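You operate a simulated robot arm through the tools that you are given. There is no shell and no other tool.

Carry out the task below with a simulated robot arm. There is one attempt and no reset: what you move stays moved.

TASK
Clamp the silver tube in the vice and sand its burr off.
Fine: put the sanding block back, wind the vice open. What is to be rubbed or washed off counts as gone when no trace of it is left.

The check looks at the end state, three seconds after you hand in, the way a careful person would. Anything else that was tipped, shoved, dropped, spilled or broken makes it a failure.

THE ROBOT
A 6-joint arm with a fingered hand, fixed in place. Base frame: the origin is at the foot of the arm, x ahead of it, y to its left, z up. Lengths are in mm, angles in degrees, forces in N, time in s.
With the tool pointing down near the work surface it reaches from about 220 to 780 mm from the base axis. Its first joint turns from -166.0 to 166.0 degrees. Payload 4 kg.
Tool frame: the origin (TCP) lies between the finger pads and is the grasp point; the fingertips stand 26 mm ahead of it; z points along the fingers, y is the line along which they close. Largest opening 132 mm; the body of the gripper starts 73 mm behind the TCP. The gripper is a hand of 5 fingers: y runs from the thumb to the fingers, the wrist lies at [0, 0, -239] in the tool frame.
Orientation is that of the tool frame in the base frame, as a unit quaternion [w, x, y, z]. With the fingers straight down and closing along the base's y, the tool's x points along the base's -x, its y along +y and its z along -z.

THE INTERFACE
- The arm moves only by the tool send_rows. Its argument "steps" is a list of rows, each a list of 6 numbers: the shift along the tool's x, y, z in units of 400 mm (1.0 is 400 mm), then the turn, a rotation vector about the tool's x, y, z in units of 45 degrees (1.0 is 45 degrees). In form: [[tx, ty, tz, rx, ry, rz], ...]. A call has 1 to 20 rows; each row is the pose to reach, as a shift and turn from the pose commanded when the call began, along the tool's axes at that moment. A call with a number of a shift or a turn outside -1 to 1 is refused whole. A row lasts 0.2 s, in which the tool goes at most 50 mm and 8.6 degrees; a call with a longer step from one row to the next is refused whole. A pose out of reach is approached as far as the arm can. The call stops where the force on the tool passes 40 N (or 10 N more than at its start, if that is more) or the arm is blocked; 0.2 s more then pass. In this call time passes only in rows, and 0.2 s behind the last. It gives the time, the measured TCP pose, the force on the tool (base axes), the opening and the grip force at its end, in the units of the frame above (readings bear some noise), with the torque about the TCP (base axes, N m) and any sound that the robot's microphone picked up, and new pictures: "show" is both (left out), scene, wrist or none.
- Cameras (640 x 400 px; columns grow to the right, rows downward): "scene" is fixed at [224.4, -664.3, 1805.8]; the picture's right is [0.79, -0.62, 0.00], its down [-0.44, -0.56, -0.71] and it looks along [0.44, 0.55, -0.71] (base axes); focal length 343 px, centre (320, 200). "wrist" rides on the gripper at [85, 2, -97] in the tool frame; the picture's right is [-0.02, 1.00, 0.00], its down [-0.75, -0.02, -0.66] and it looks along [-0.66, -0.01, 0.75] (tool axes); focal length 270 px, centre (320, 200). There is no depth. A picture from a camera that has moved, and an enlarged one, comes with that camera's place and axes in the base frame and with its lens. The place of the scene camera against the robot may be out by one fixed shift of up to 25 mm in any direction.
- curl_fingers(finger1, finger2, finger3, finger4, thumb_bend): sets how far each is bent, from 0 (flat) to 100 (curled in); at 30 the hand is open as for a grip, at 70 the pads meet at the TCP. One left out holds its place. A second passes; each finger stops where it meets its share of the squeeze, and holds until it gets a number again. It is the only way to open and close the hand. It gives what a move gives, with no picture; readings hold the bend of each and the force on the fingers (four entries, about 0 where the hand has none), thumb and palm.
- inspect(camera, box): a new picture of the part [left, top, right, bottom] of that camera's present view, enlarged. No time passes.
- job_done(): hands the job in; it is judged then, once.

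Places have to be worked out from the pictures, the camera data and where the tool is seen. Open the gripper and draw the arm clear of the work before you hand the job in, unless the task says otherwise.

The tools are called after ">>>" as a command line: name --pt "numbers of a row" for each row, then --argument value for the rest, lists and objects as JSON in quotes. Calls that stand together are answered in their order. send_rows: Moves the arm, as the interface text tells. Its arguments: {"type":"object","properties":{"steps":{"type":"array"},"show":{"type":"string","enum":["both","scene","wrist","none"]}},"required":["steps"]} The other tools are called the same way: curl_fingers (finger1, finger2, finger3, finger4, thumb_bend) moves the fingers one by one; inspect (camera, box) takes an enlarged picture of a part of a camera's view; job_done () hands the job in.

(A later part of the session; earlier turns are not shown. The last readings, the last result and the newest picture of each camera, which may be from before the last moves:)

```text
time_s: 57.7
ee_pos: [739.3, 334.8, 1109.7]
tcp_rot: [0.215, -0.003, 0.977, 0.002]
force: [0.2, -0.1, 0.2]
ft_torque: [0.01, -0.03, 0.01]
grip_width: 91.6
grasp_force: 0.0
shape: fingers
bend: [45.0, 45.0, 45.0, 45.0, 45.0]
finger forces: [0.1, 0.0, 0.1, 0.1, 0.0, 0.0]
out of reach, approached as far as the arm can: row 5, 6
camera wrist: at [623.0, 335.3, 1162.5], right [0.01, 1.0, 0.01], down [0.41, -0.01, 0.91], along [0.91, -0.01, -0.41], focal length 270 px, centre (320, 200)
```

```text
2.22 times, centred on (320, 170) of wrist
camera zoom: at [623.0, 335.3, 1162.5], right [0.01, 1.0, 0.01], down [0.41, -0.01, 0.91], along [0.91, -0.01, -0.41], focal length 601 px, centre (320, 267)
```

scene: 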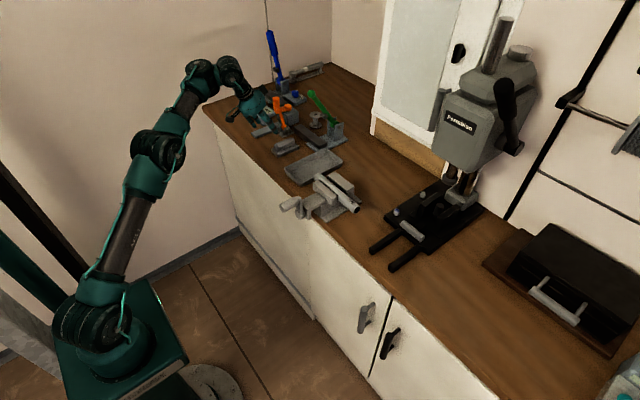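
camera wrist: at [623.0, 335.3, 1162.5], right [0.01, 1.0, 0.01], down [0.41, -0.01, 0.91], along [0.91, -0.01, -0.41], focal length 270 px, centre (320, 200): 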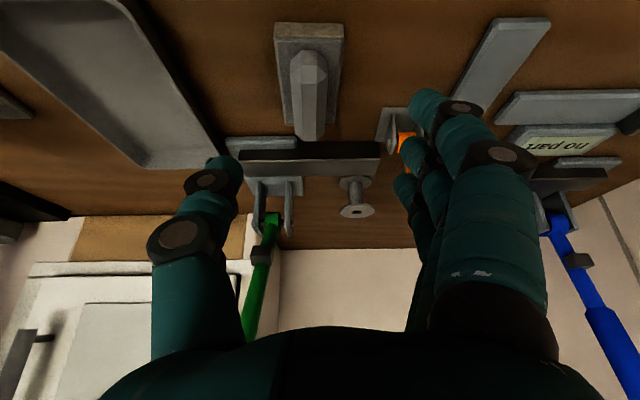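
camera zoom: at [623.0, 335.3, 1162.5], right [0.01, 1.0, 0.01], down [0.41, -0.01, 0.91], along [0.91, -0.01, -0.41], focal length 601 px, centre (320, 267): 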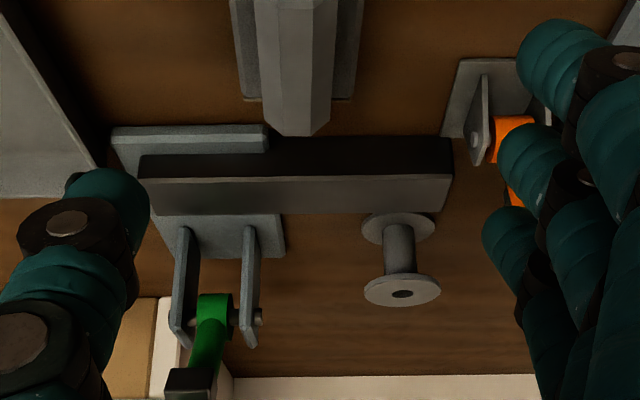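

Arm at full stretch up here, but the geometry says the grasp pose is reachable by going in along the tool axis. The handle axis is at y≈323, x 766–840. I go 75 mm along the tool axis with y corrected.

>>> send_rows --pt "-0.003 -0.03 0.05 0 0 0" --pt "-0.005 -0.03 0.11 0 0 0" --pt "-0.007 -0.03 0.16 0 0 0" --pt "-0.009 -0.03 0.19 0 0 0" --show "both"

>>> inspect --camera "scene" --box '[220, 80, 340, 170]'

```text
time_s: 58.7
ee_pos: [774.5, 323.5, 1043.4]
tcp_rot: [0.215, -0.003, 0.977, 0.001]
force: [-0.2, 0.9, 0.8]
ft_torque: [0.02, 0.02, 0.01]
grip_width: 91.9
grasp_force: 0.0
shape: fingers
bend: [45.0, 45.0, 45.0, 45.0, 45.0]
finger forces: [0.0, 0.0, 0.1, 0.1, 0.0, 0.1]
camera wrist: at [658.9, 324.4, 1096.4], right [0.01, 1.0, 0.01], down [0.41, -0.01, 0.91], along [0.91, -0.01, -0.41], focal length 270 px, centre (320, 200)
```

scene: 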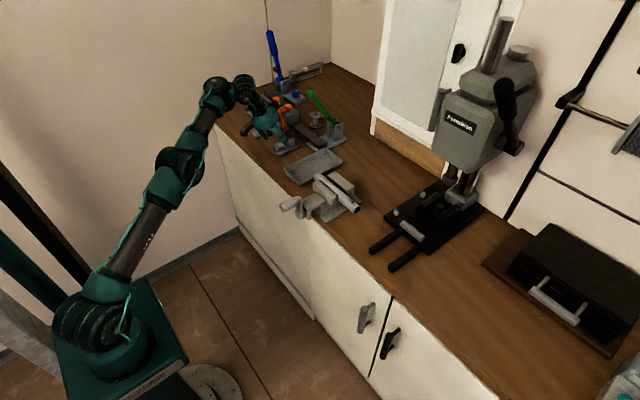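
wrist: 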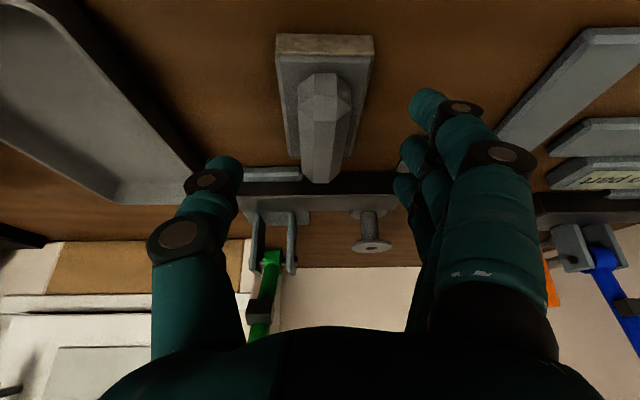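

```text
4.44 times, centred on (280, 125) of scene
camera zoom: at [224.4, -664.3, 1805.8], right [0.79, -0.62, 0.0], down [-0.44, -0.56, -0.71], along [0.44, 0.55, -0.71], focal length 1526 px, centre (498, 533)
```

zoom: 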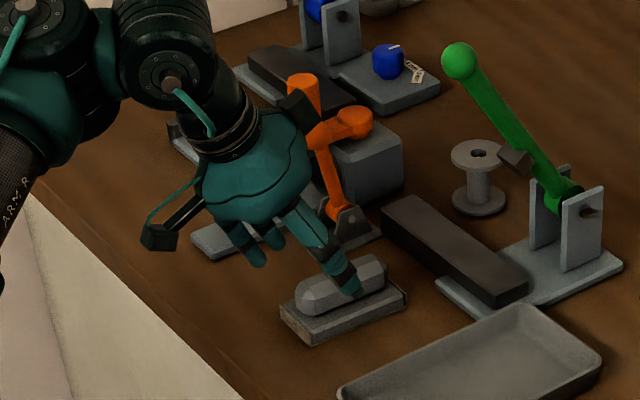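

Handle is centred in the aperture and the clearances look good. I go the last 44 mm along the tool axis.

>>> send_rows --pt "0 0 0.04 0 0 0" --pt "0 0 0.08 0 0 0" --pt "0 0 0.11 0 0 0" --show "wrist"

>>> inspect --camera "scene" --box '[240, 100, 320, 160]'

>>> inspect --camera "wrist" --box '[200, 60, 460, 240]'

```text
time_s: 59.5
ee_pos: [791.7, 323.6, 1005.2]
tcp_rot: [0.216, -0.003, 0.976, 0.001]
force: [0.8, 0.5, 0.1]
ft_torque: [-0.02, -0.03, -0.01]
grip_width: 91.6
grasp_force: 0.1
shape: fingers
bend: [45.0, 45.0, 45.0, 45.0, 45.0]
finger forces: [0.0, 0.0, 0.1, 0.0, 0.1, 0.0]
camera wrist: at [676.6, 324.8, 1057.6], right [0.01, 1.0, 0.01], down [0.41, -0.01, 0.91], along [0.91, -0.01, -0.41], focal length 270 px, centre (320, 200)
```

wrist: 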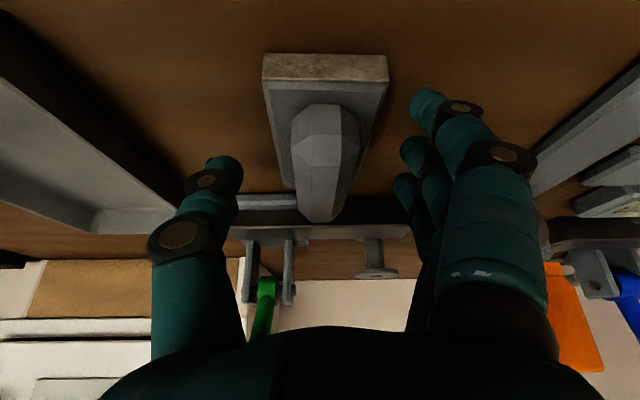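

```text
6.67 times, centred on (280, 130) of scene
camera zoom: at [224.4, -664.3, 1805.8], right [0.79, -0.62, 0.0], down [-0.44, -0.56, -0.71], along [0.44, 0.55, -0.71], focal length 2288 px, centre (587, 667)
```

zoom: 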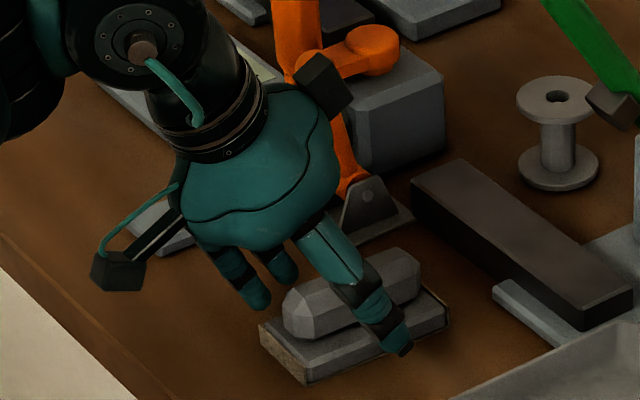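

```text
2.22 times, centred on (330, 150) of wrist
camera zoom: at [676.6, 324.8, 1057.6], right [0.01, 1.0, 0.01], down [0.41, -0.01, 0.91], along [0.91, -0.01, -0.41], focal length 601 px, centre (298, 311)
```

zoom: 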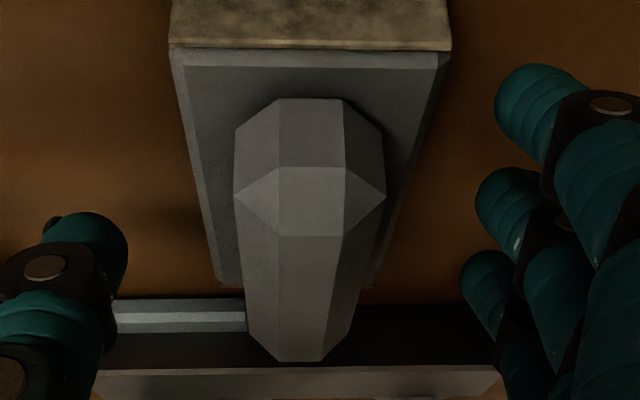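

Handle (near end x≈763, top z≈999, y≈325) is between thumb and fingers. I close fingers 2–4 and the thumb gently first.

>>> curl_fingers --finger2 60 --finger3 60 --finger4 60 --thumb_bend 60

>>> inspect --camera "wrist" --box '[200, 60, 460, 240]'

>>> inspect --camera "scene" --box '[240, 100, 320, 160]'

```text
time_s: 60.5
ee_pos: [793.1, 323.6, 1004.9]
tcp_rot: [0.215, -0.002, 0.977, 0.001]
force: [0.4, 0.3, -1.0]
ft_torque: [0.02, 0.01, 0.04]
grip_width: 68.1
grasp_force: 0.0
shape: fingers
bend: [45.0, 59.0, 60.0, 60.0, 60.0]
finger forces: [0.0, 0.3, 0.1, 0.0, 0.1, 0.0]
```

```text
2.22 times, centred on (330, 150) of wrist
camera zoom: at [676.5, 324.8, 1057.4], right [0.01, 1.0, 0.01], down [0.41, -0.01, 0.91], along [0.91, -0.01, -0.41], focal length 601 px, centre (298, 311)
```

zoom: 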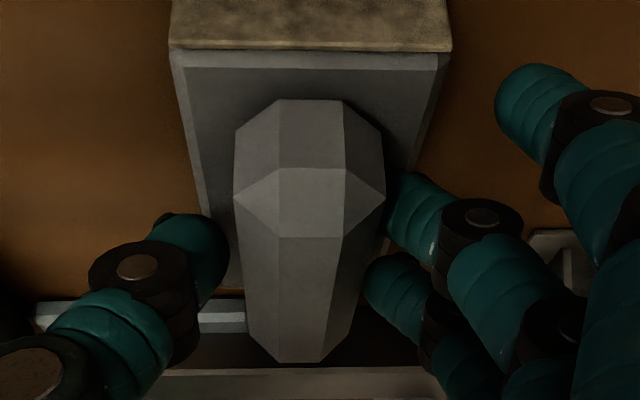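

```text
6.67 times, centred on (280, 130) of scene
camera zoom: at [224.4, -664.3, 1805.8], right [0.79, -0.62, 0.0], down [-0.44, -0.56, -0.71], along [0.44, 0.55, -0.71], focal length 2288 px, centre (587, 667)
```

zoom: 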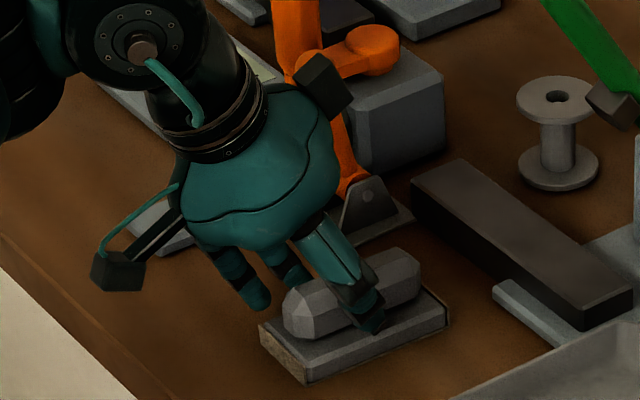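

Fingers are just at the handle above the base. I squeeze fingers 2–4 and the thumb.

>>> curl_fingers --finger2 76 --finger3 76 --finger4 76 --thumb_bend 76

>>> inspect --camera "wrist" --box '[200, 60, 460, 240]'

>>> inspect --camera "scene" --box '[240, 100, 320, 160]'

```text
time_s: 61.5
ee_pos: [792.2, 324.0, 1003.8]
tcp_rot: [0.216, -0.002, 0.976, 0.001]
force: [1.4, 0.4, 0.7]
ft_torque: [-0.06, 0.02, 0.06]
grip_width: 66.4
grasp_force: 23.3
shape: fingers
bend: [45.0, 65.0, 67.0, 69.0, 66.0]
finger forces: [0.0, 8.7, 7.9, 7.1, 22.9, 0.0]
```

```text
2.22 times, centred on (330, 150) of wrist
camera zoom: at [676.5, 324.8, 1057.5], right [0.01, 1.0, 0.01], down [0.41, -0.01, 0.91], along [0.91, -0.01, -0.41], focal length 601 px, centre (298, 311)
```

zoom: 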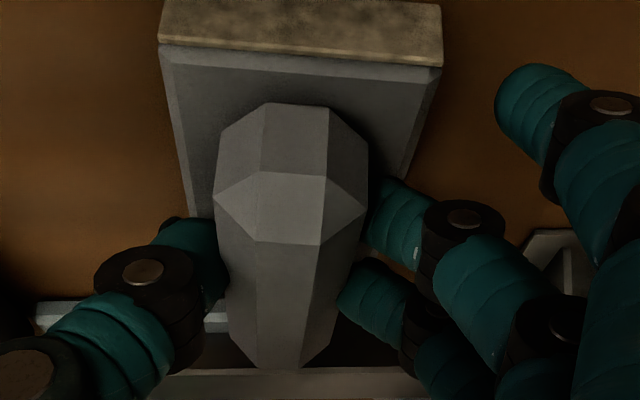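

```text
6.67 times, centred on (280, 130) of scene
camera zoom: at [224.4, -664.3, 1805.8], right [0.79, -0.62, 0.0], down [-0.44, -0.56, -0.71], along [0.44, 0.55, -0.71], focal length 2288 px, centre (587, 667)
```

zoom: 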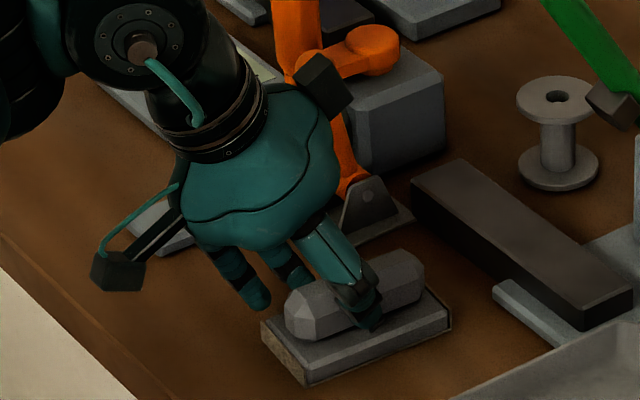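

The block is gripped with 23 N, having yawed a few degrees. I lift it back out along the tool axis.

>>> send_rows --pt "0 0 -0.03 0 0 0" --pt "0 0 -0.08 0 0 0" --pt "0 0 -0.16 0 0 0" --pt "0 0 -0.23 0 0 0" --show "both"

>>> inspect --camera "scene" --box '[220, 80, 340, 170]'

```text
time_s: 62.5
ee_pos: [753.1, 324.2, 1087.7]
tcp_rot: [0.214, -0.003, 0.977, 0.001]
force: [0.3, -0.8, -1.3]
ft_torque: [-0.02, 0.03, -0.01]
grip_width: 66.9
grasp_force: 23.1
shape: fingers
bend: [45.0, 65.0, 67.0, 69.0, 66.0]
finger forces: [0.1, 7.9, 7.8, 7.2, 23.1, 0.1]
camera wrist: at [637.6, 325.2, 1140.4], right [0.01, 1.0, 0.01], down [0.41, -0.01, 0.91], along [0.91, -0.01, -0.41], focal length 270 px, centre (320, 200)
```

scene: 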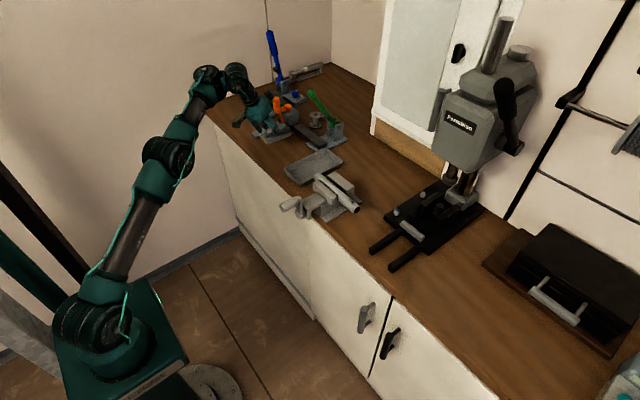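
wrist: 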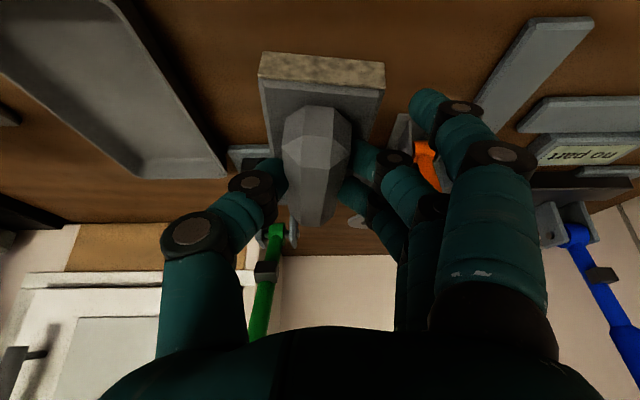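

```text
4.44 times, centred on (280, 125) of scene
camera zoom: at [224.4, -664.3, 1805.8], right [0.79, -0.62, 0.0], down [-0.44, -0.56, -0.71], along [0.44, 0.55, -0.71], focal length 1526 px, centre (498, 533)
```

zoom: 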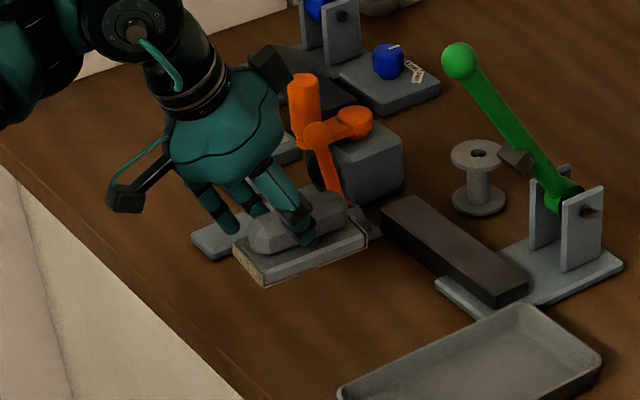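

The block is up and level. I retreat and rise, then carry it toward the vice.

>>> send_rows --pt "0.07 0 -0.074 0 0 0" --pt "0.14 -0.02 -0.148 0 0 0" --pt "0.208 -0.08 -0.2215 0 0 0" --pt "0.208 -0.19 -0.2215 0 0 0" --pt "0.208 -0.3 -0.2215 0 0 0" --pt "0.208 -0.41 -0.2215 0 0 0" --pt "0.208 -0.52 -0.2215 0 0 0" --pt "0.208 -0.63 -0.2215 0 0 0" --pt "0.208 -0.74 -0.2215 0 0 0" --pt "0.208 -0.85 -0.2215 0 0 0" --pt "0.208 -0.96 -0.2215 0 0 0" --pt "0.208 -0.96 -0.2215 0 0 0" --show "both"

>>> inspect --camera "wrist" --box '[150, 30, 480, 240]'

```text
time_s: 65.1
ee_pos: [728.1, -65.6, 1197.6]
tcp_rot: [0.215, -0.002, 0.977, 0.001]
force: [-0.1, -0.2, -2.5]
ft_torque: [0.0, 0.01, -0.03]
grip_width: 68.0
grasp_force: 22.8
shape: fingers
bend: [45.0, 66.0, 68.0, 70.0, 66.0]
finger forces: [0.0, 8.5, 7.7, 6.5, 22.4, 0.0]
out of reach, approached as far as the arm can: row 2, 3, 4, 5, 6, 7, 8, 9, 10, 11, 12
camera wrist: at [611.7, -66.2, 1249.5], right [0.01, 1.0, 0.01], down [0.41, -0.01, 0.91], along [0.91, -0.01, -0.41], focal length 270 px, centre (320, 200)
```

scene: 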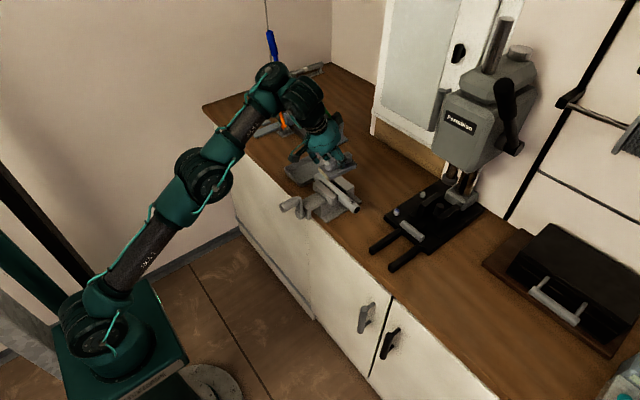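
wrist: 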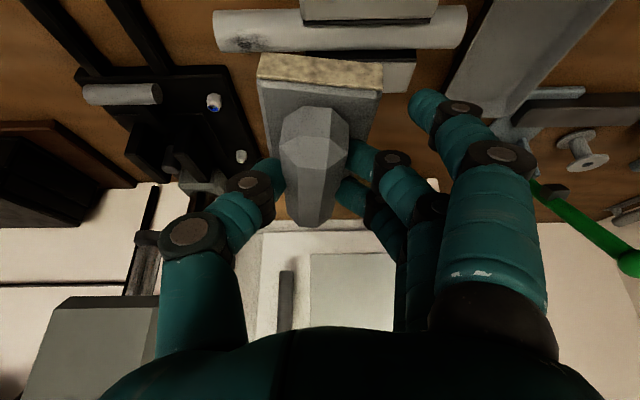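

```text
1.90 times, centred on (315, 135) of wrist
camera zoom: at [611.7, -66.2, 1249.5], right [0.01, 1.0, 0.01], down [0.41, -0.01, 0.91], along [0.91, -0.01, -0.41], focal length 515 px, centre (330, 324)
```

zoom: 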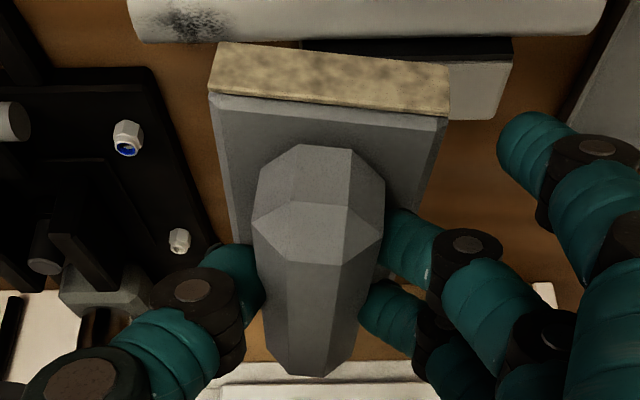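

The arm is near full stretch and only rose to (728,-66,1198); the block is now just over the vice, held well. I lower 60 mm to bend the elbow again.

>>> send_rows --pt "0.021 0 0.045 0 0 0" --pt "0.042 0 0.09 0 0 0" --pt "0.063 0 0.136 0 0 0" --show "both"

>>> inspect --camera "wrist" --box '[150, 0, 480, 210]'

```text
time_s: 65.9
ee_pos: [755.5, -67.6, 1154.1]
tcp_rot: [0.214, 0.0, 0.977, 0.001]
force: [0.2, -0.4, -0.6]
ft_torque: [0.03, 0.07, -0.01]
grip_width: 67.7
grasp_force: 22.7
shape: fingers
bend: [45.0, 66.0, 68.0, 70.0, 66.0]
finger forces: [0.1, 8.3, 7.6, 6.5, 22.4, 0.0]
out of reach, approached as far as the arm can: row 1, 2, 3
camera wrist: at [639.3, -67.0, 1207.5], right [0.02, 1.0, 0.01], down [0.41, -0.02, 0.91], along [0.91, -0.01, -0.41], focal length 270 px, centre (320, 200)
```

scene: 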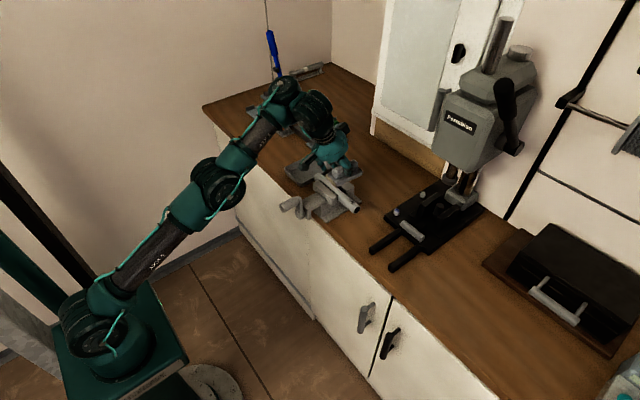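
wrist: 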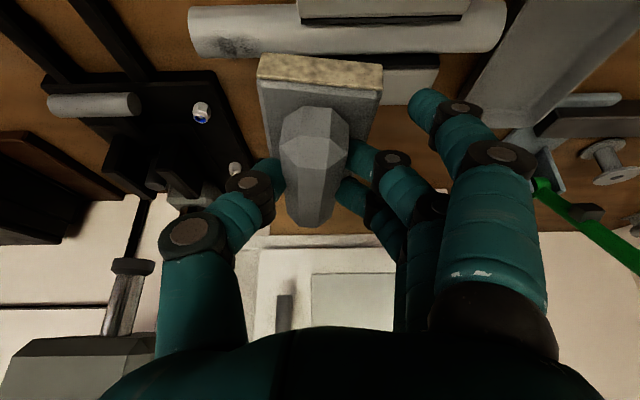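

```text
1.90 times, centred on (315, 105) of wrist
camera zoom: at [639.3, -67.0, 1207.5], right [0.02, 1.0, 0.01], down [0.41, -0.02, 0.91], along [0.91, -0.01, -0.41], focal length 515 px, centre (330, 381)
```

zoom: 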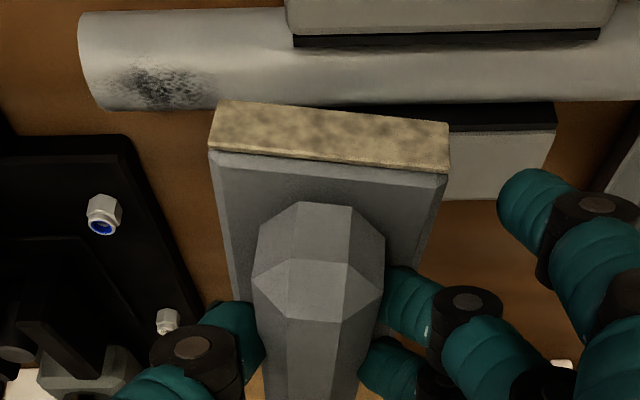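

The arm seems caught near its stretched elbow. I look at its posture closely.

>>> inspect --camera "scene" --box '[40, 60, 380, 340]'

```text
1.43 times, centred on (210, 200) of scene
camera zoom: at [224.4, -664.3, 1805.8], right [0.79, -0.62, 0.0], down [-0.44, -0.56, -0.71], along [0.44, 0.55, -0.71], focal length 490 px, centre (477, 200)
```

zoom: 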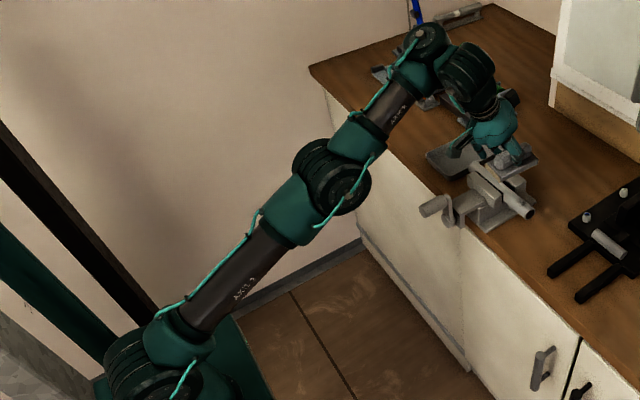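

The elbow has flipped to sag below the shoulder–wrist line, which limits the wrist. I'll flip it back by going to full stretch over the free area near y≈80 and then moving downward along the reach limit; first the sideways and outward part.

>>> send_rows --pt "0 0.1 0 0 0 0" --pt "0 0.2 0 0 0 0" --pt "0 0.3 0 0 0 0" --pt "0 0.37 0 0 0 0" --pt "-0.04 0.37 0.06 0 0 0" --pt "-0.08 0.37 0.12 0 0 0" --pt "-0.123 0.37 0.179 0 0 0" --pt "-0.123 0.37 0.179 0 0 0" --show "both"

>>> inspect --camera "scene" --box '[40, 60, 380, 340]'

```text
time_s: 67.7
ee_pos: [832.4, 80.0, 1108.5]
tcp_rot: [0.215, -0.002, 0.977, 0.001]
force: [-0.6, -0.4, -0.8]
ft_torque: [-0.01, 0.0, 0.01]
grip_width: 67.7
grasp_force: 22.3
shape: fingers
bend: [45.0, 65.0, 68.0, 70.0, 66.0]
finger forces: [0.0, 8.6, 7.4, 6.3, 22.3, 0.0]
out of reach, approached as far as the arm can: row 1
camera wrist: at [716.5, 81.3, 1162.2], right [0.01, 1.0, 0.01], down [0.41, -0.01, 0.91], along [0.91, -0.01, -0.41], focal length 270 px, centre (320, 200)
```

scene: 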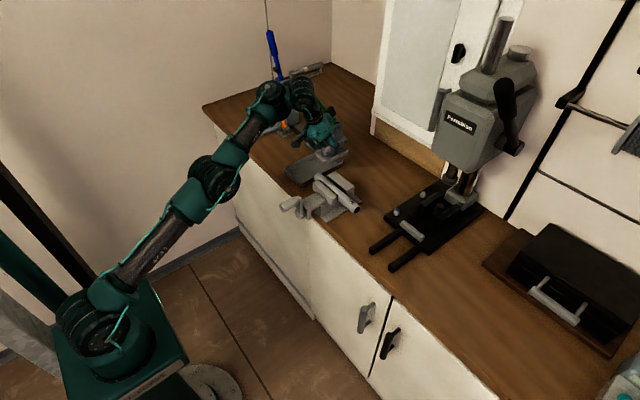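
wrist: 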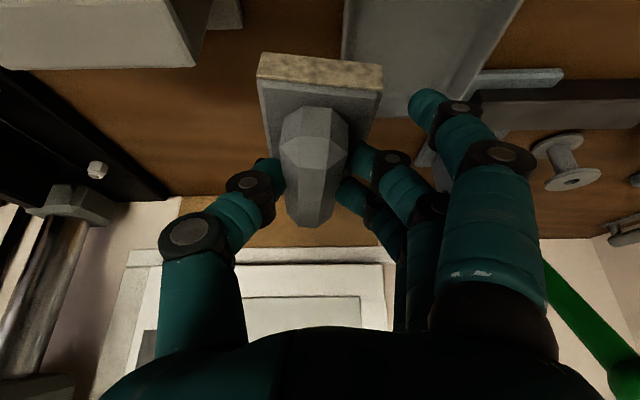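

```text
1.43 times, centred on (210, 200) of scene
camera zoom: at [224.4, -664.3, 1805.8], right [0.79, -0.62, 0.0], down [-0.44, -0.56, -0.71], along [0.44, 0.55, -0.71], focal length 490 px, centre (477, 200)
```

zoom: 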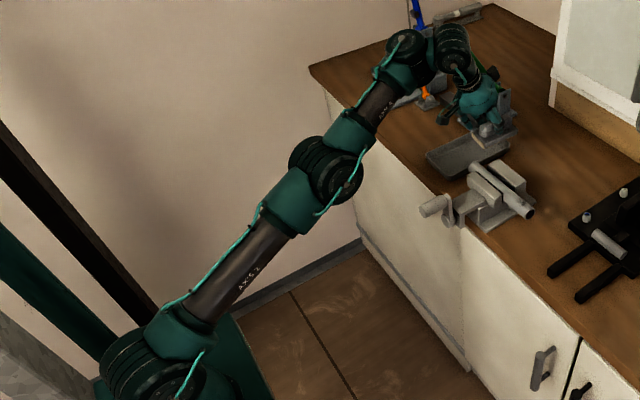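

Nearly straight now. I go further out and down past the stretch limit, a bit toward y=45 where the bench is free, so the elbow bends the other way.

>>> send_rows --pt "-0.013 -0.04 0.05 0 0 0" --pt "-0.026 -0.0875 0.1 0 0 0" --pt "-0.04 -0.0875 0.151 0 0 0" --pt "-0.033 -0.0875 0.19 0 0 0" --pt "-0.026 -0.0875 0.2275 0 0 0" --show "scene"

>>> inspect --camera "scene" --box '[40, 60, 380, 340]'

```text
time_s: 68.9
ee_pos: [883.1, 46.9, 1032.1]
tcp_rot: [0.213, -0.001, 0.977, -0.001]
force: [-0.1, 0.0, -1.6]
ft_torque: [0.01, 0.04, 0.0]
grip_width: 67.7
grasp_force: 22.3
shape: fingers
bend: [45.0, 65.0, 68.0, 70.0, 66.0]
finger forces: [0.0, 8.5, 7.3, 6.3, 22.3, 0.0]
out of reach, approached as far as the arm can: row 5
```

scene: 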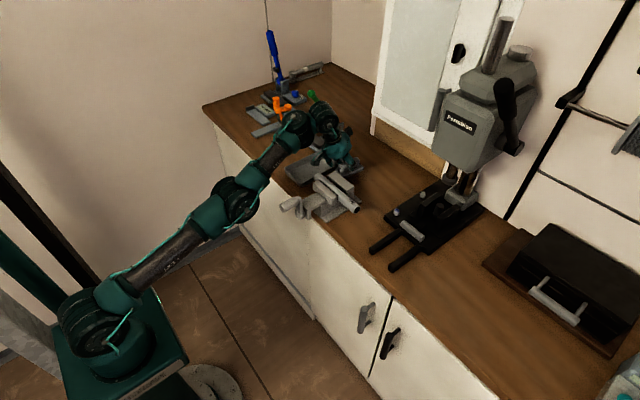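

```text
1.43 times, centred on (210, 200) of scene
camera zoom: at [224.4, -664.3, 1805.8], right [0.79, -0.62, 0.0], down [-0.44, -0.56, -0.71], along [0.44, 0.55, -0.71], focal length 490 px, centre (477, 200)
```

zoom: 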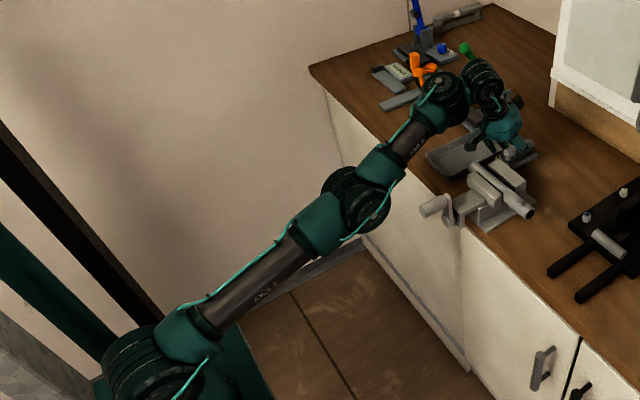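

The elbow still sags but the arm is close to its full stretch. I push slightly past full stretch and then slide downward along the limit to make the elbow flip up.

>>> send_rows --pt "-0.05 0 -0.037 0 0 0" --pt "-0.095 0 -0.074 0 0 0" --pt "-0.101 0 -0.03 0 0 0" --pt "-0.101 0 0.02 0 0 0" --pt "-0.069 0 0.06 0 0 0" --show "scene"

>>> inspect --camera "scene" --box '[40, 60, 380, 340]'

```text
time_s: 70.1
ee_pos: [894.5, 52.5, 1015.4]
tcp_rot: [0.215, -0.004, 0.977, 0.001]
force: [-0.3, 3.6, 0.2]
ft_torque: [0.2, 0.06, -0.06]
grip_width: 72.9
grasp_force: 23.8
shape: fingers
bend: [42.0, 65.0, 68.0, 70.0, 66.0]
finger forces: [2.9, 8.6, 7.4, 6.3, 22.4, 0.0]
out of reach, approached as far as the arm can: row 1, 2, 3, 4, 5
```

scene: 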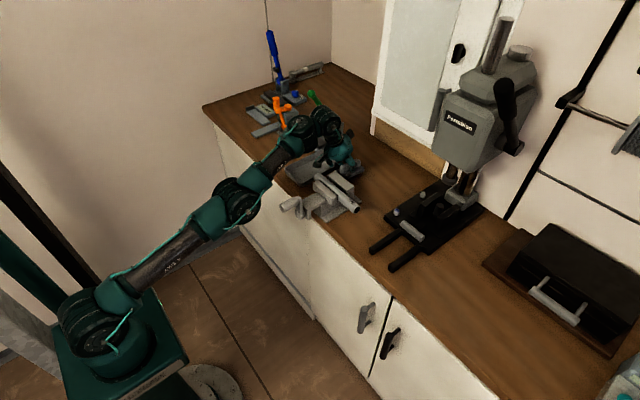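

```text
1.43 times, centred on (210, 200) of scene
camera zoom: at [224.4, -664.3, 1805.8], right [0.79, -0.62, 0.0], down [-0.44, -0.56, -0.71], along [0.44, 0.55, -0.71], focal length 490 px, centre (477, 200)
```

zoom: 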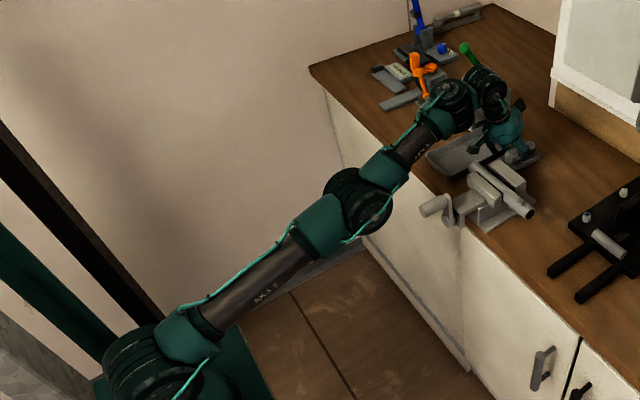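

Finger 1 reports 2.9 N – it brushes the tray edge. I move away from it at once, up and toward -y.

>>> send_rows --pt "-0.02 -0.05 -0.045 0 0 0" --pt "-0.042 -0.1 -0.09 0 0 0" --show "both"

>>> inspect --camera "scene" --box '[260, 120, 380, 230]'

>>> inspect --camera "scene" --box '[40, 60, 380, 340]'

```text
time_s: 70.7
ee_pos: [885.7, 18.0, 1045.6]
tcp_rot: [0.216, -0.003, 0.976, 0.001]
force: [0.5, 1.1, -2.4]
ft_torque: [0.0, 0.0, -0.03]
grip_width: 68.1
grasp_force: 22.1
shape: fingers
bend: [45.0, 65.0, 68.0, 70.0, 66.0]
finger forces: [0.0, 8.7, 7.4, 6.3, 22.4, 0.0]
out of reach, approached as far as the arm can: row 2
camera wrist: at [769.6, 17.6, 1098.4], right [0.01, 1.0, 0.01], down [0.41, -0.01, 0.91], along [0.91, -0.01, -0.41], focal length 270 px, centre (320, 200)
```

scene: 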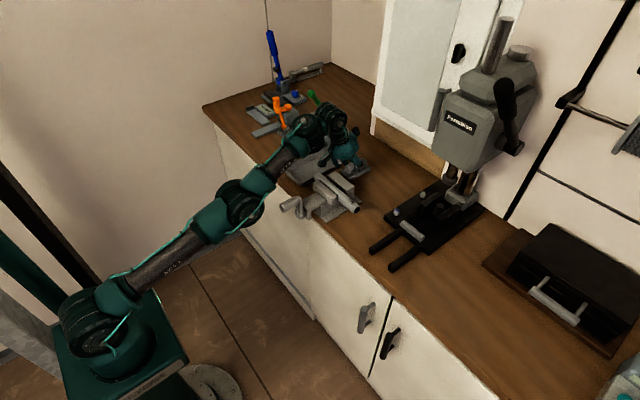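
wrist: 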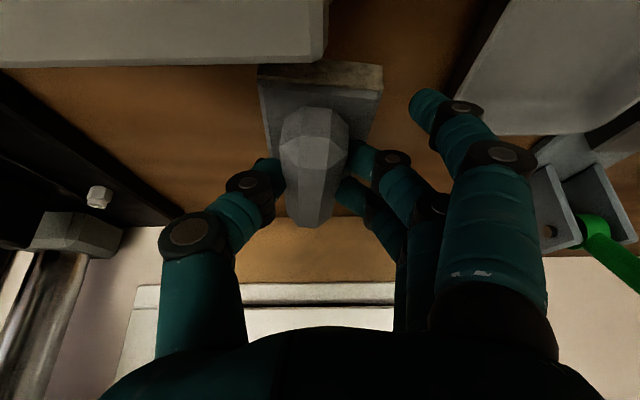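

```text
3.64 times, centred on (320, 175) of scene
camera zoom: at [224.4, -664.3, 1805.8], right [0.79, -0.62, 0.0], down [-0.44, -0.56, -0.71], along [0.44, 0.55, -0.71], focal length 1248 px, centre (320, 291)
```

zoom: 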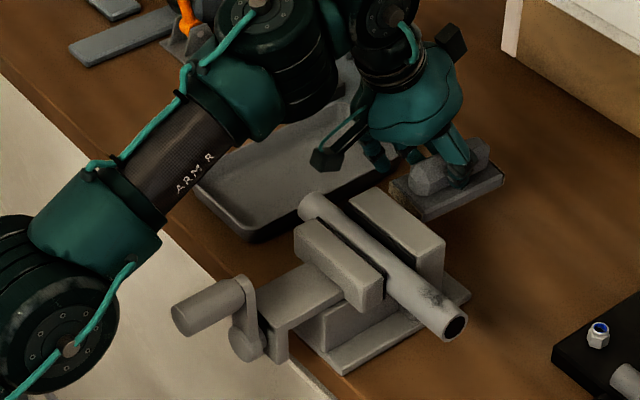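

```text
1.43 times, centred on (210, 200) of scene
camera zoom: at [224.4, -664.3, 1805.8], right [0.79, -0.62, 0.0], down [-0.44, -0.56, -0.71], along [0.44, 0.55, -0.71], focal length 490 px, centre (477, 200)
```

zoom: 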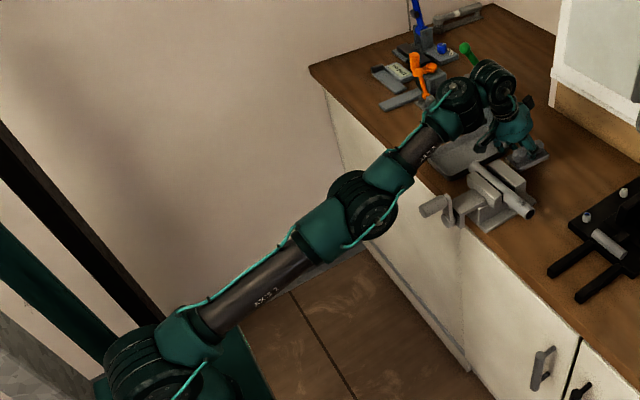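

The tray looks unmoved and the block is still firmly held. From this stretched pose I now retract up and back to (830,50,1110) and see which way the elbow bends.

>>> send_rows --pt "0.015 0.02 -0.051 0 0 0" --pt "0.03 0.04 -0.102 0 0 0" --pt "0.045 0.06 -0.153 0 0 0" --pt "0.059 0.08 -0.204 0 0 0" --pt "0.059 0.08 -0.204 0 0 0" --show "scene"

>>> inspect --camera "scene" --box '[40, 60, 380, 340]'

```text
time_s: 71.9
ee_pos: [826.8, 46.2, 1109.1]
tcp_rot: [0.216, -0.004, 0.976, 0.0]
force: [15.1, 0.3, 7.8]
ft_torque: [-0.29, -0.73, 0.44]
grip_width: 70.5
grasp_force: 22.7
shape: fingers
bend: [45.0, 66.0, 68.0, 72.0, 64.0]
finger forces: [0.1, 6.0, 6.5, 10.8, 22.3, 0.0]
```

scene: 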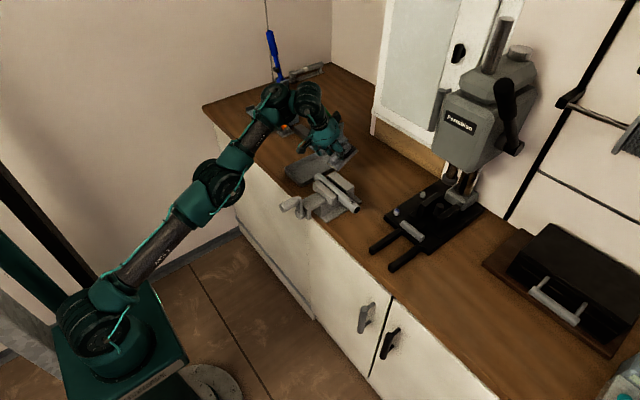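

```text
1.43 times, centred on (210, 200) of scene
camera zoom: at [224.4, -664.3, 1805.8], right [0.79, -0.62, 0.0], down [-0.44, -0.56, -0.71], along [0.44, 0.55, -0.71], focal length 490 px, centre (477, 200)
```

zoom: 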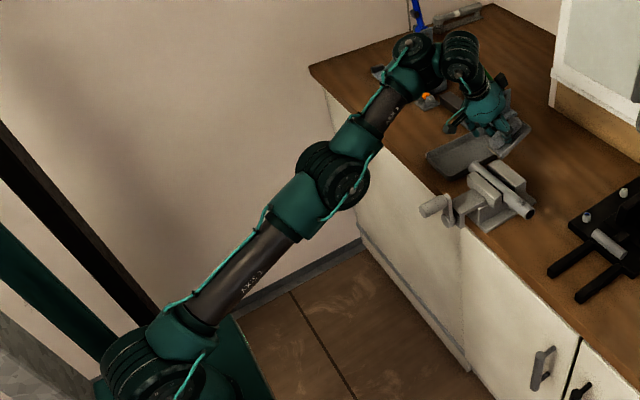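

A force of 15 N along x has appeared – the block seems to be touching something. I look closely before moving.

>>> inspect --camera "scene" --box '[285, 110, 375, 220]'

>>> inspect --camera "wrist" --box '[0, 0, 640, 400]'

>>> inspect --camera "wrist" --box '[160, 0, 440, 200]'

```text
3.64 times, centred on (330, 165) of scene
camera zoom: at [224.4, -664.3, 1805.8], right [0.79, -0.62, 0.0], down [-0.44, -0.56, -0.71], along [0.44, 0.55, -0.71], focal length 1248 px, centre (284, 327)
```

zoom: 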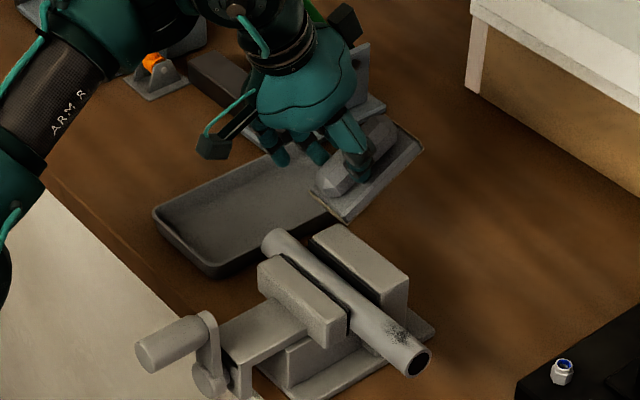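

```text
1.00 times, centred on (320, 200) of wrist (not enlarged: the box is as wide or as high as the picture)
camera zoom: at [711.0, 47.2, 1161.9], right [0.01, 1.0, 0.01], down [0.4, -0.01, 0.91], along [0.91, -0.01, -0.4], focal length 270 px, centre (320, 200)
```

zoom: 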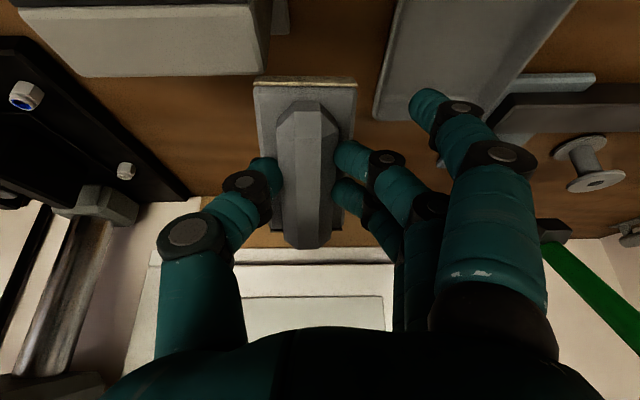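

```text
2.00 times, centred on (300, 100) of wrist
camera zoom: at [711.0, 47.2, 1161.9], right [0.01, 1.0, 0.01], down [0.4, -0.01, 0.91], along [0.91, -0.01, -0.4], focal length 541 px, centre (360, 400)
```

zoom: 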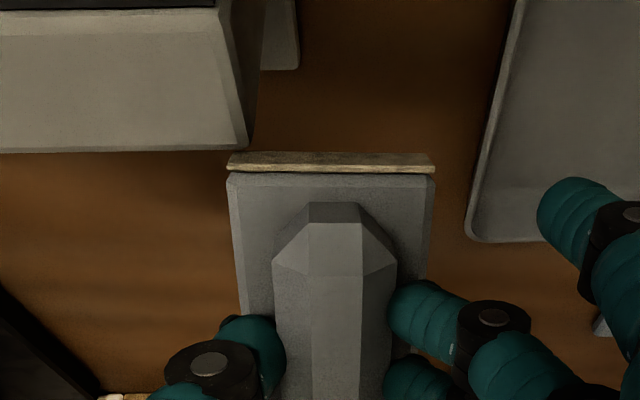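

The block's near end caught the rear jaw's back face and got pitched in the grip. I back off 30 mm in +x and then look again.

>>> send_rows --pt "-0.034 0.0 0.016 0 0 0" --pt "-0.068 0.0 0.032 0 0 0" --show "both"

>>> inspect --camera "scene" --box '[285, 110, 375, 220]'

>>> inspect --camera "wrist" --box '[160, 0, 440, 200]'

```text
time_s: 72.5
ee_pos: [857.7, 46.0, 1107.3]
tcp_rot: [0.215, -0.003, 0.977, 0.002]
force: [0.0, 0.2, -1.9]
ft_torque: [-0.05, 0.05, 0.0]
grip_width: 69.8
grasp_force: 21.7
shape: fingers
bend: [45.0, 68.0, 68.0, 71.0, 65.0]
finger forces: [0.1, 8.2, 6.8, 6.9, 21.8, 0.0]
camera wrist: at [742.7, 46.7, 1161.2], right [0.01, 1.0, 0.01], down [0.41, -0.02, 0.91], along [0.91, -0.01, -0.41], focal length 270 px, centre (320, 200)
```

scene: 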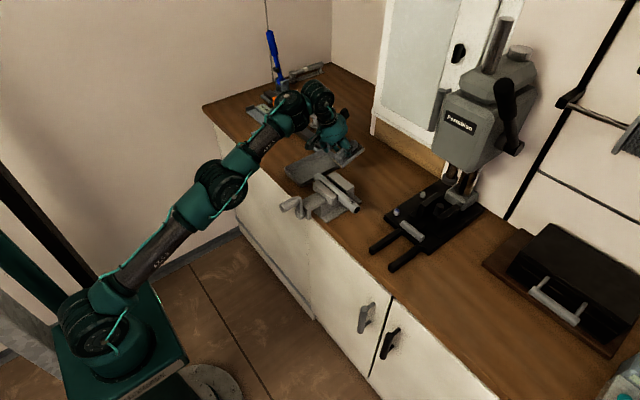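
wrist: 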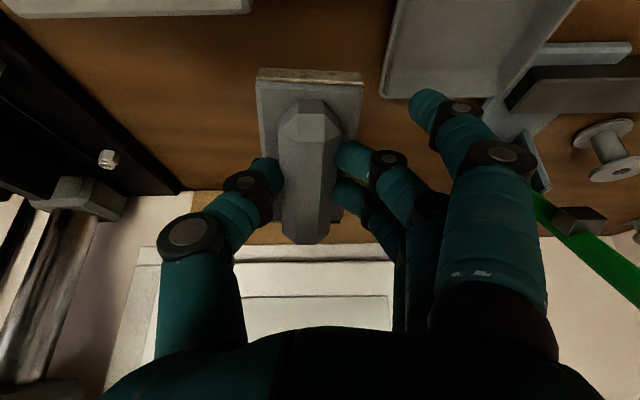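

```text
3.64 times, centred on (330, 165) of scene
camera zoom: at [224.4, -664.3, 1805.8], right [0.79, -0.62, 0.0], down [-0.44, -0.56, -0.71], along [0.44, 0.55, -0.71], focal length 1248 px, centre (284, 327)
```

zoom: 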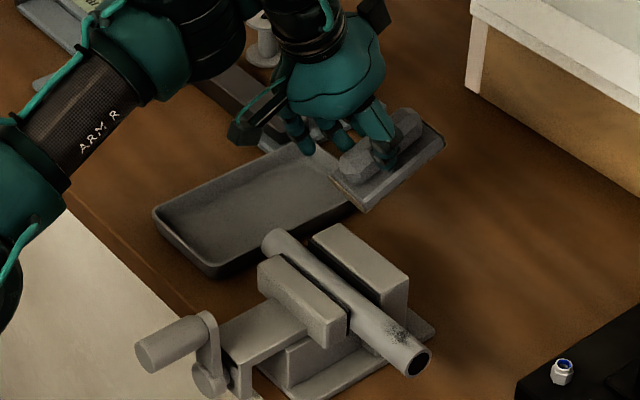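

```text
2.00 times, centred on (300, 100) of wrist
camera zoom: at [742.7, 46.7, 1161.2], right [0.01, 1.0, 0.01], down [0.41, -0.02, 0.91], along [0.91, -0.01, -0.41], focal length 541 px, centre (360, 400)
```

zoom: 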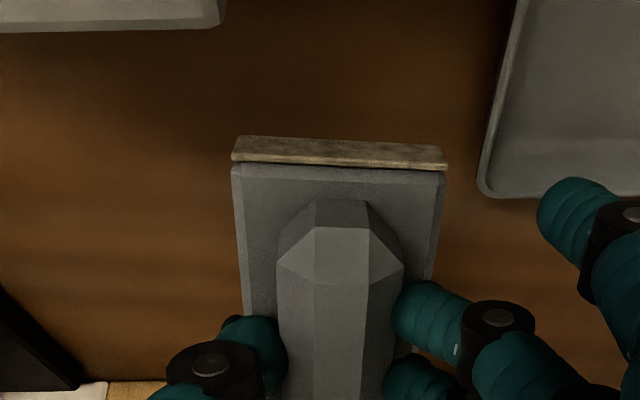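

Free again; the vice is unchanged, and the block is now pitched about 20° (far end up) in the grip. To free the elbow I go to full stretch higher up, then come straight down, which should fold the elbow upward.

>>> send_rows --pt "-0.015 0.0 -0.065 0 0 0" --pt "-0.03 0.0 -0.13 0 0 0" --pt "-0.045 0.0 -0.195 0 0 0" --pt "-0.06 0.0 -0.23 0 0 0" --show "none"

>>> inspect --camera "scene" --box '[40, 60, 380, 340]'

```text
time_s: 73.5
ee_pos: [817.1, 47.5, 1179.5]
tcp_rot: [0.215, -0.003, 0.977, 0.003]
force: [0.2, 0.6, -2.3]
ft_torque: [0.02, 0.02, 0.0]
grip_width: 69.3
grasp_force: 21.5
shape: fingers
bend: [45.0, 68.0, 68.0, 71.0, 65.0]
finger forces: [0.1, 8.5, 6.6, 6.8, 21.8, 0.0]
out of reach, approached as far as the arm can: row 1, 2, 3, 4
```

```text
1.43 times, centred on (210, 200) of scene
camera zoom: at [224.4, -664.3, 1805.8], right [0.79, -0.62, 0.0], down [-0.44, -0.56, -0.71], along [0.44, 0.55, -0.71], focal length 490 px, centre (477, 200)
```

zoom: 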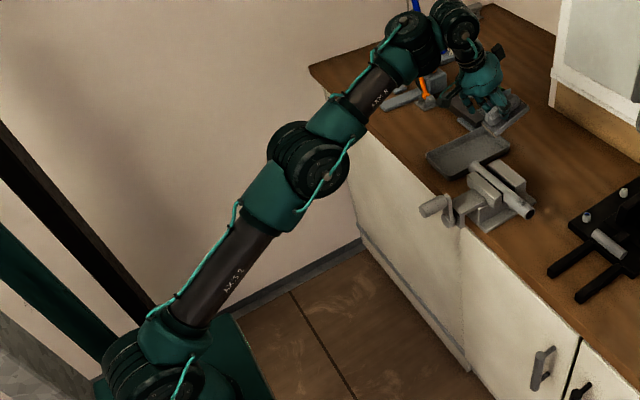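

The arm is straight now. I come straight down 80 mm.

>>> send_rows --pt "0.011 0 0.04 0 0 0" --pt "0.032 0 0.085 0 0 0" --pt "0.058 0 0.133 0 0 0" --pt "0.0846 0 0.181 0 0 0" --show "none"

>>> inspect --camera "scene" --box '[40, 60, 380, 340]'

```text
time_s: 74.5
ee_pos: [818.4, 48.9, 1106.7]
tcp_rot: [0.219, -0.006, 0.976, 0.001]
force: [19.7, 12.5, 28.2]
ft_torque: [-0.15, -0.66, 0.33]
grip_width: 65.5
grasp_force: 27.7
shape: fingers
bend: [45.0, 67.0, 67.0, 70.0, 68.0]
finger forces: [0.0, 10.8, 10.6, 11.2, 23.0, 0.1]
```

```text
1.43 times, centred on (210, 200) of scene
camera zoom: at [224.4, -664.3, 1805.8], right [0.79, -0.62, 0.0], down [-0.44, -0.56, -0.71], along [0.44, 0.55, -0.71], focal length 490 px, centre (477, 200)
```

zoom: 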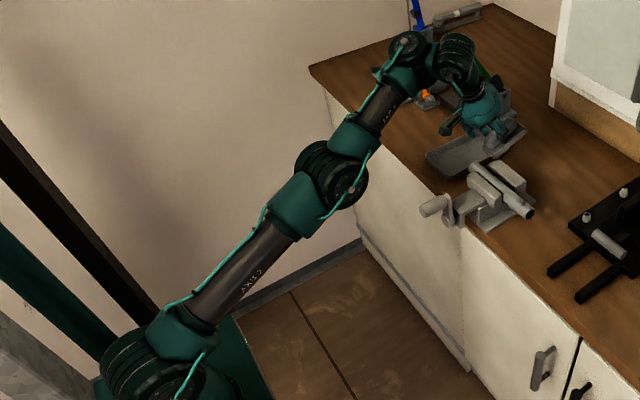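

It touches the rear jaw again (28 N up) since the block's near end hangs low. I lift off at once.

>>> send_rows --pt "-0.0317 0.05 -0.068 0 0 0" --pt "-0.0317 0.1 -0.09 0 0 0" --show "both"

>>> inspect --camera "scene" --box '[285, 110, 375, 220]'

>>> inspect --camera "wrist" --box '[100, 0, 440, 200]'

```text
time_s: 75.1
ee_pos: [814.0, 88.4, 1140.2]
tcp_rot: [0.214, -0.002, 0.977, 0.001]
force: [-0.4, -0.3, -2.1]
ft_torque: [0.0, 0.04, 0.03]
grip_width: 67.3
grasp_force: 22.5
shape: fingers
bend: [45.0, 67.0, 67.0, 70.0, 67.0]
finger forces: [0.0, 8.1, 7.2, 7.3, 22.4, 0.1]
camera wrist: at [698.0, 88.8, 1192.7], right [0.01, 1.0, 0.01], down [0.41, -0.01, 0.91], along [0.91, -0.01, -0.41], focal length 270 px, centre (320, 200)
```

scene: 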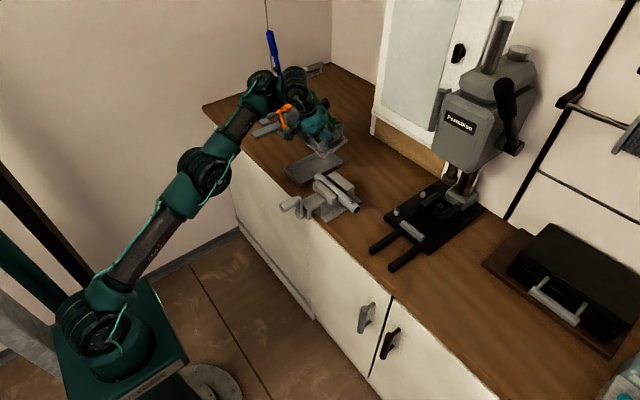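
wrist: 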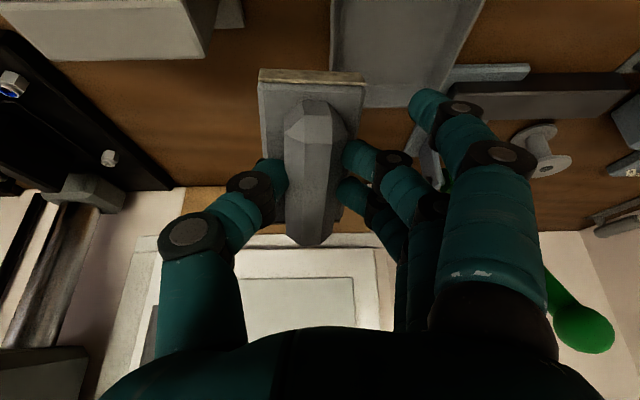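

```text
3.64 times, centred on (330, 165) of scene
camera zoom: at [224.4, -664.3, 1805.8], right [0.79, -0.62, 0.0], down [-0.44, -0.56, -0.71], along [0.44, 0.55, -0.71], focal length 1248 px, centre (284, 327)
```

zoom: 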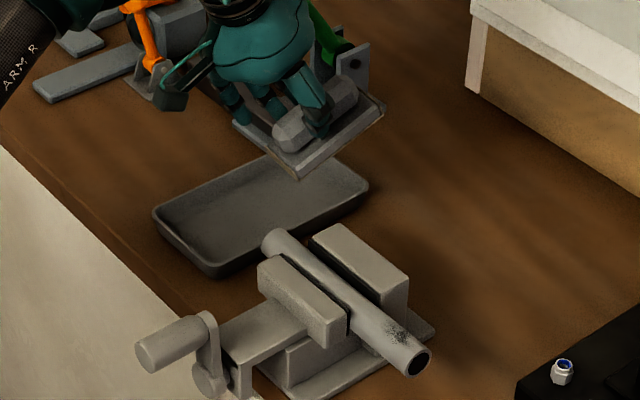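

```text
1.88 times, centred on (270, 100) of wrist
camera zoom: at [698.0, 88.8, 1192.7], right [0.01, 1.0, 0.01], down [0.41, -0.01, 0.91], along [0.91, -0.01, -0.41], focal length 509 px, centre (414, 388)
```

zoom: 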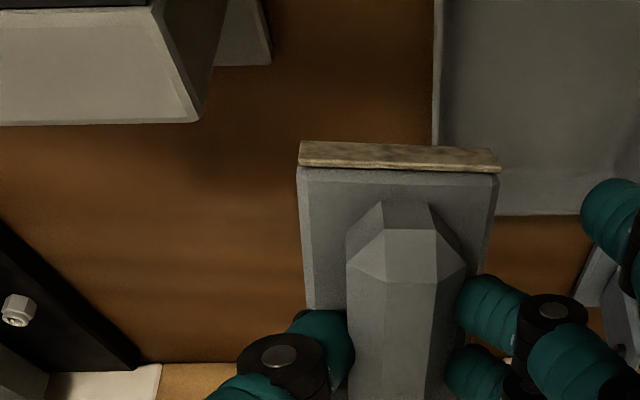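

Everything still stands untouched and the block is held. The elbow still sags; I try another way: at full stretch high up, turn the hand to vertical so the wrist limit forces the elbow up.

>>> send_rows --pt "-0.02 0 -0.06 0 0 0" --pt "-0.04 0 -0.12 0 0 0" --pt "-0.06 0 -0.18 0 0 0" --pt "-0.083 0 -0.237 0 0 0" --show "none"

```text
time_s: 76.1
ee_pos: [786.7, 105.8, 1189.7]
tcp_rot: [0.214, -0.002, 0.977, 0.001]
force: [0.0, -0.4, -1.6]
ft_torque: [0.0, 0.07, 0.02]
grip_width: 67.6
grasp_force: 22.2
shape: fingers
bend: [45.0, 67.0, 67.0, 70.0, 66.0]
finger forces: [0.1, 7.9, 7.0, 7.2, 22.3, 0.0]
out of reach, approached as far as the arm can: row 2, 3, 4
```

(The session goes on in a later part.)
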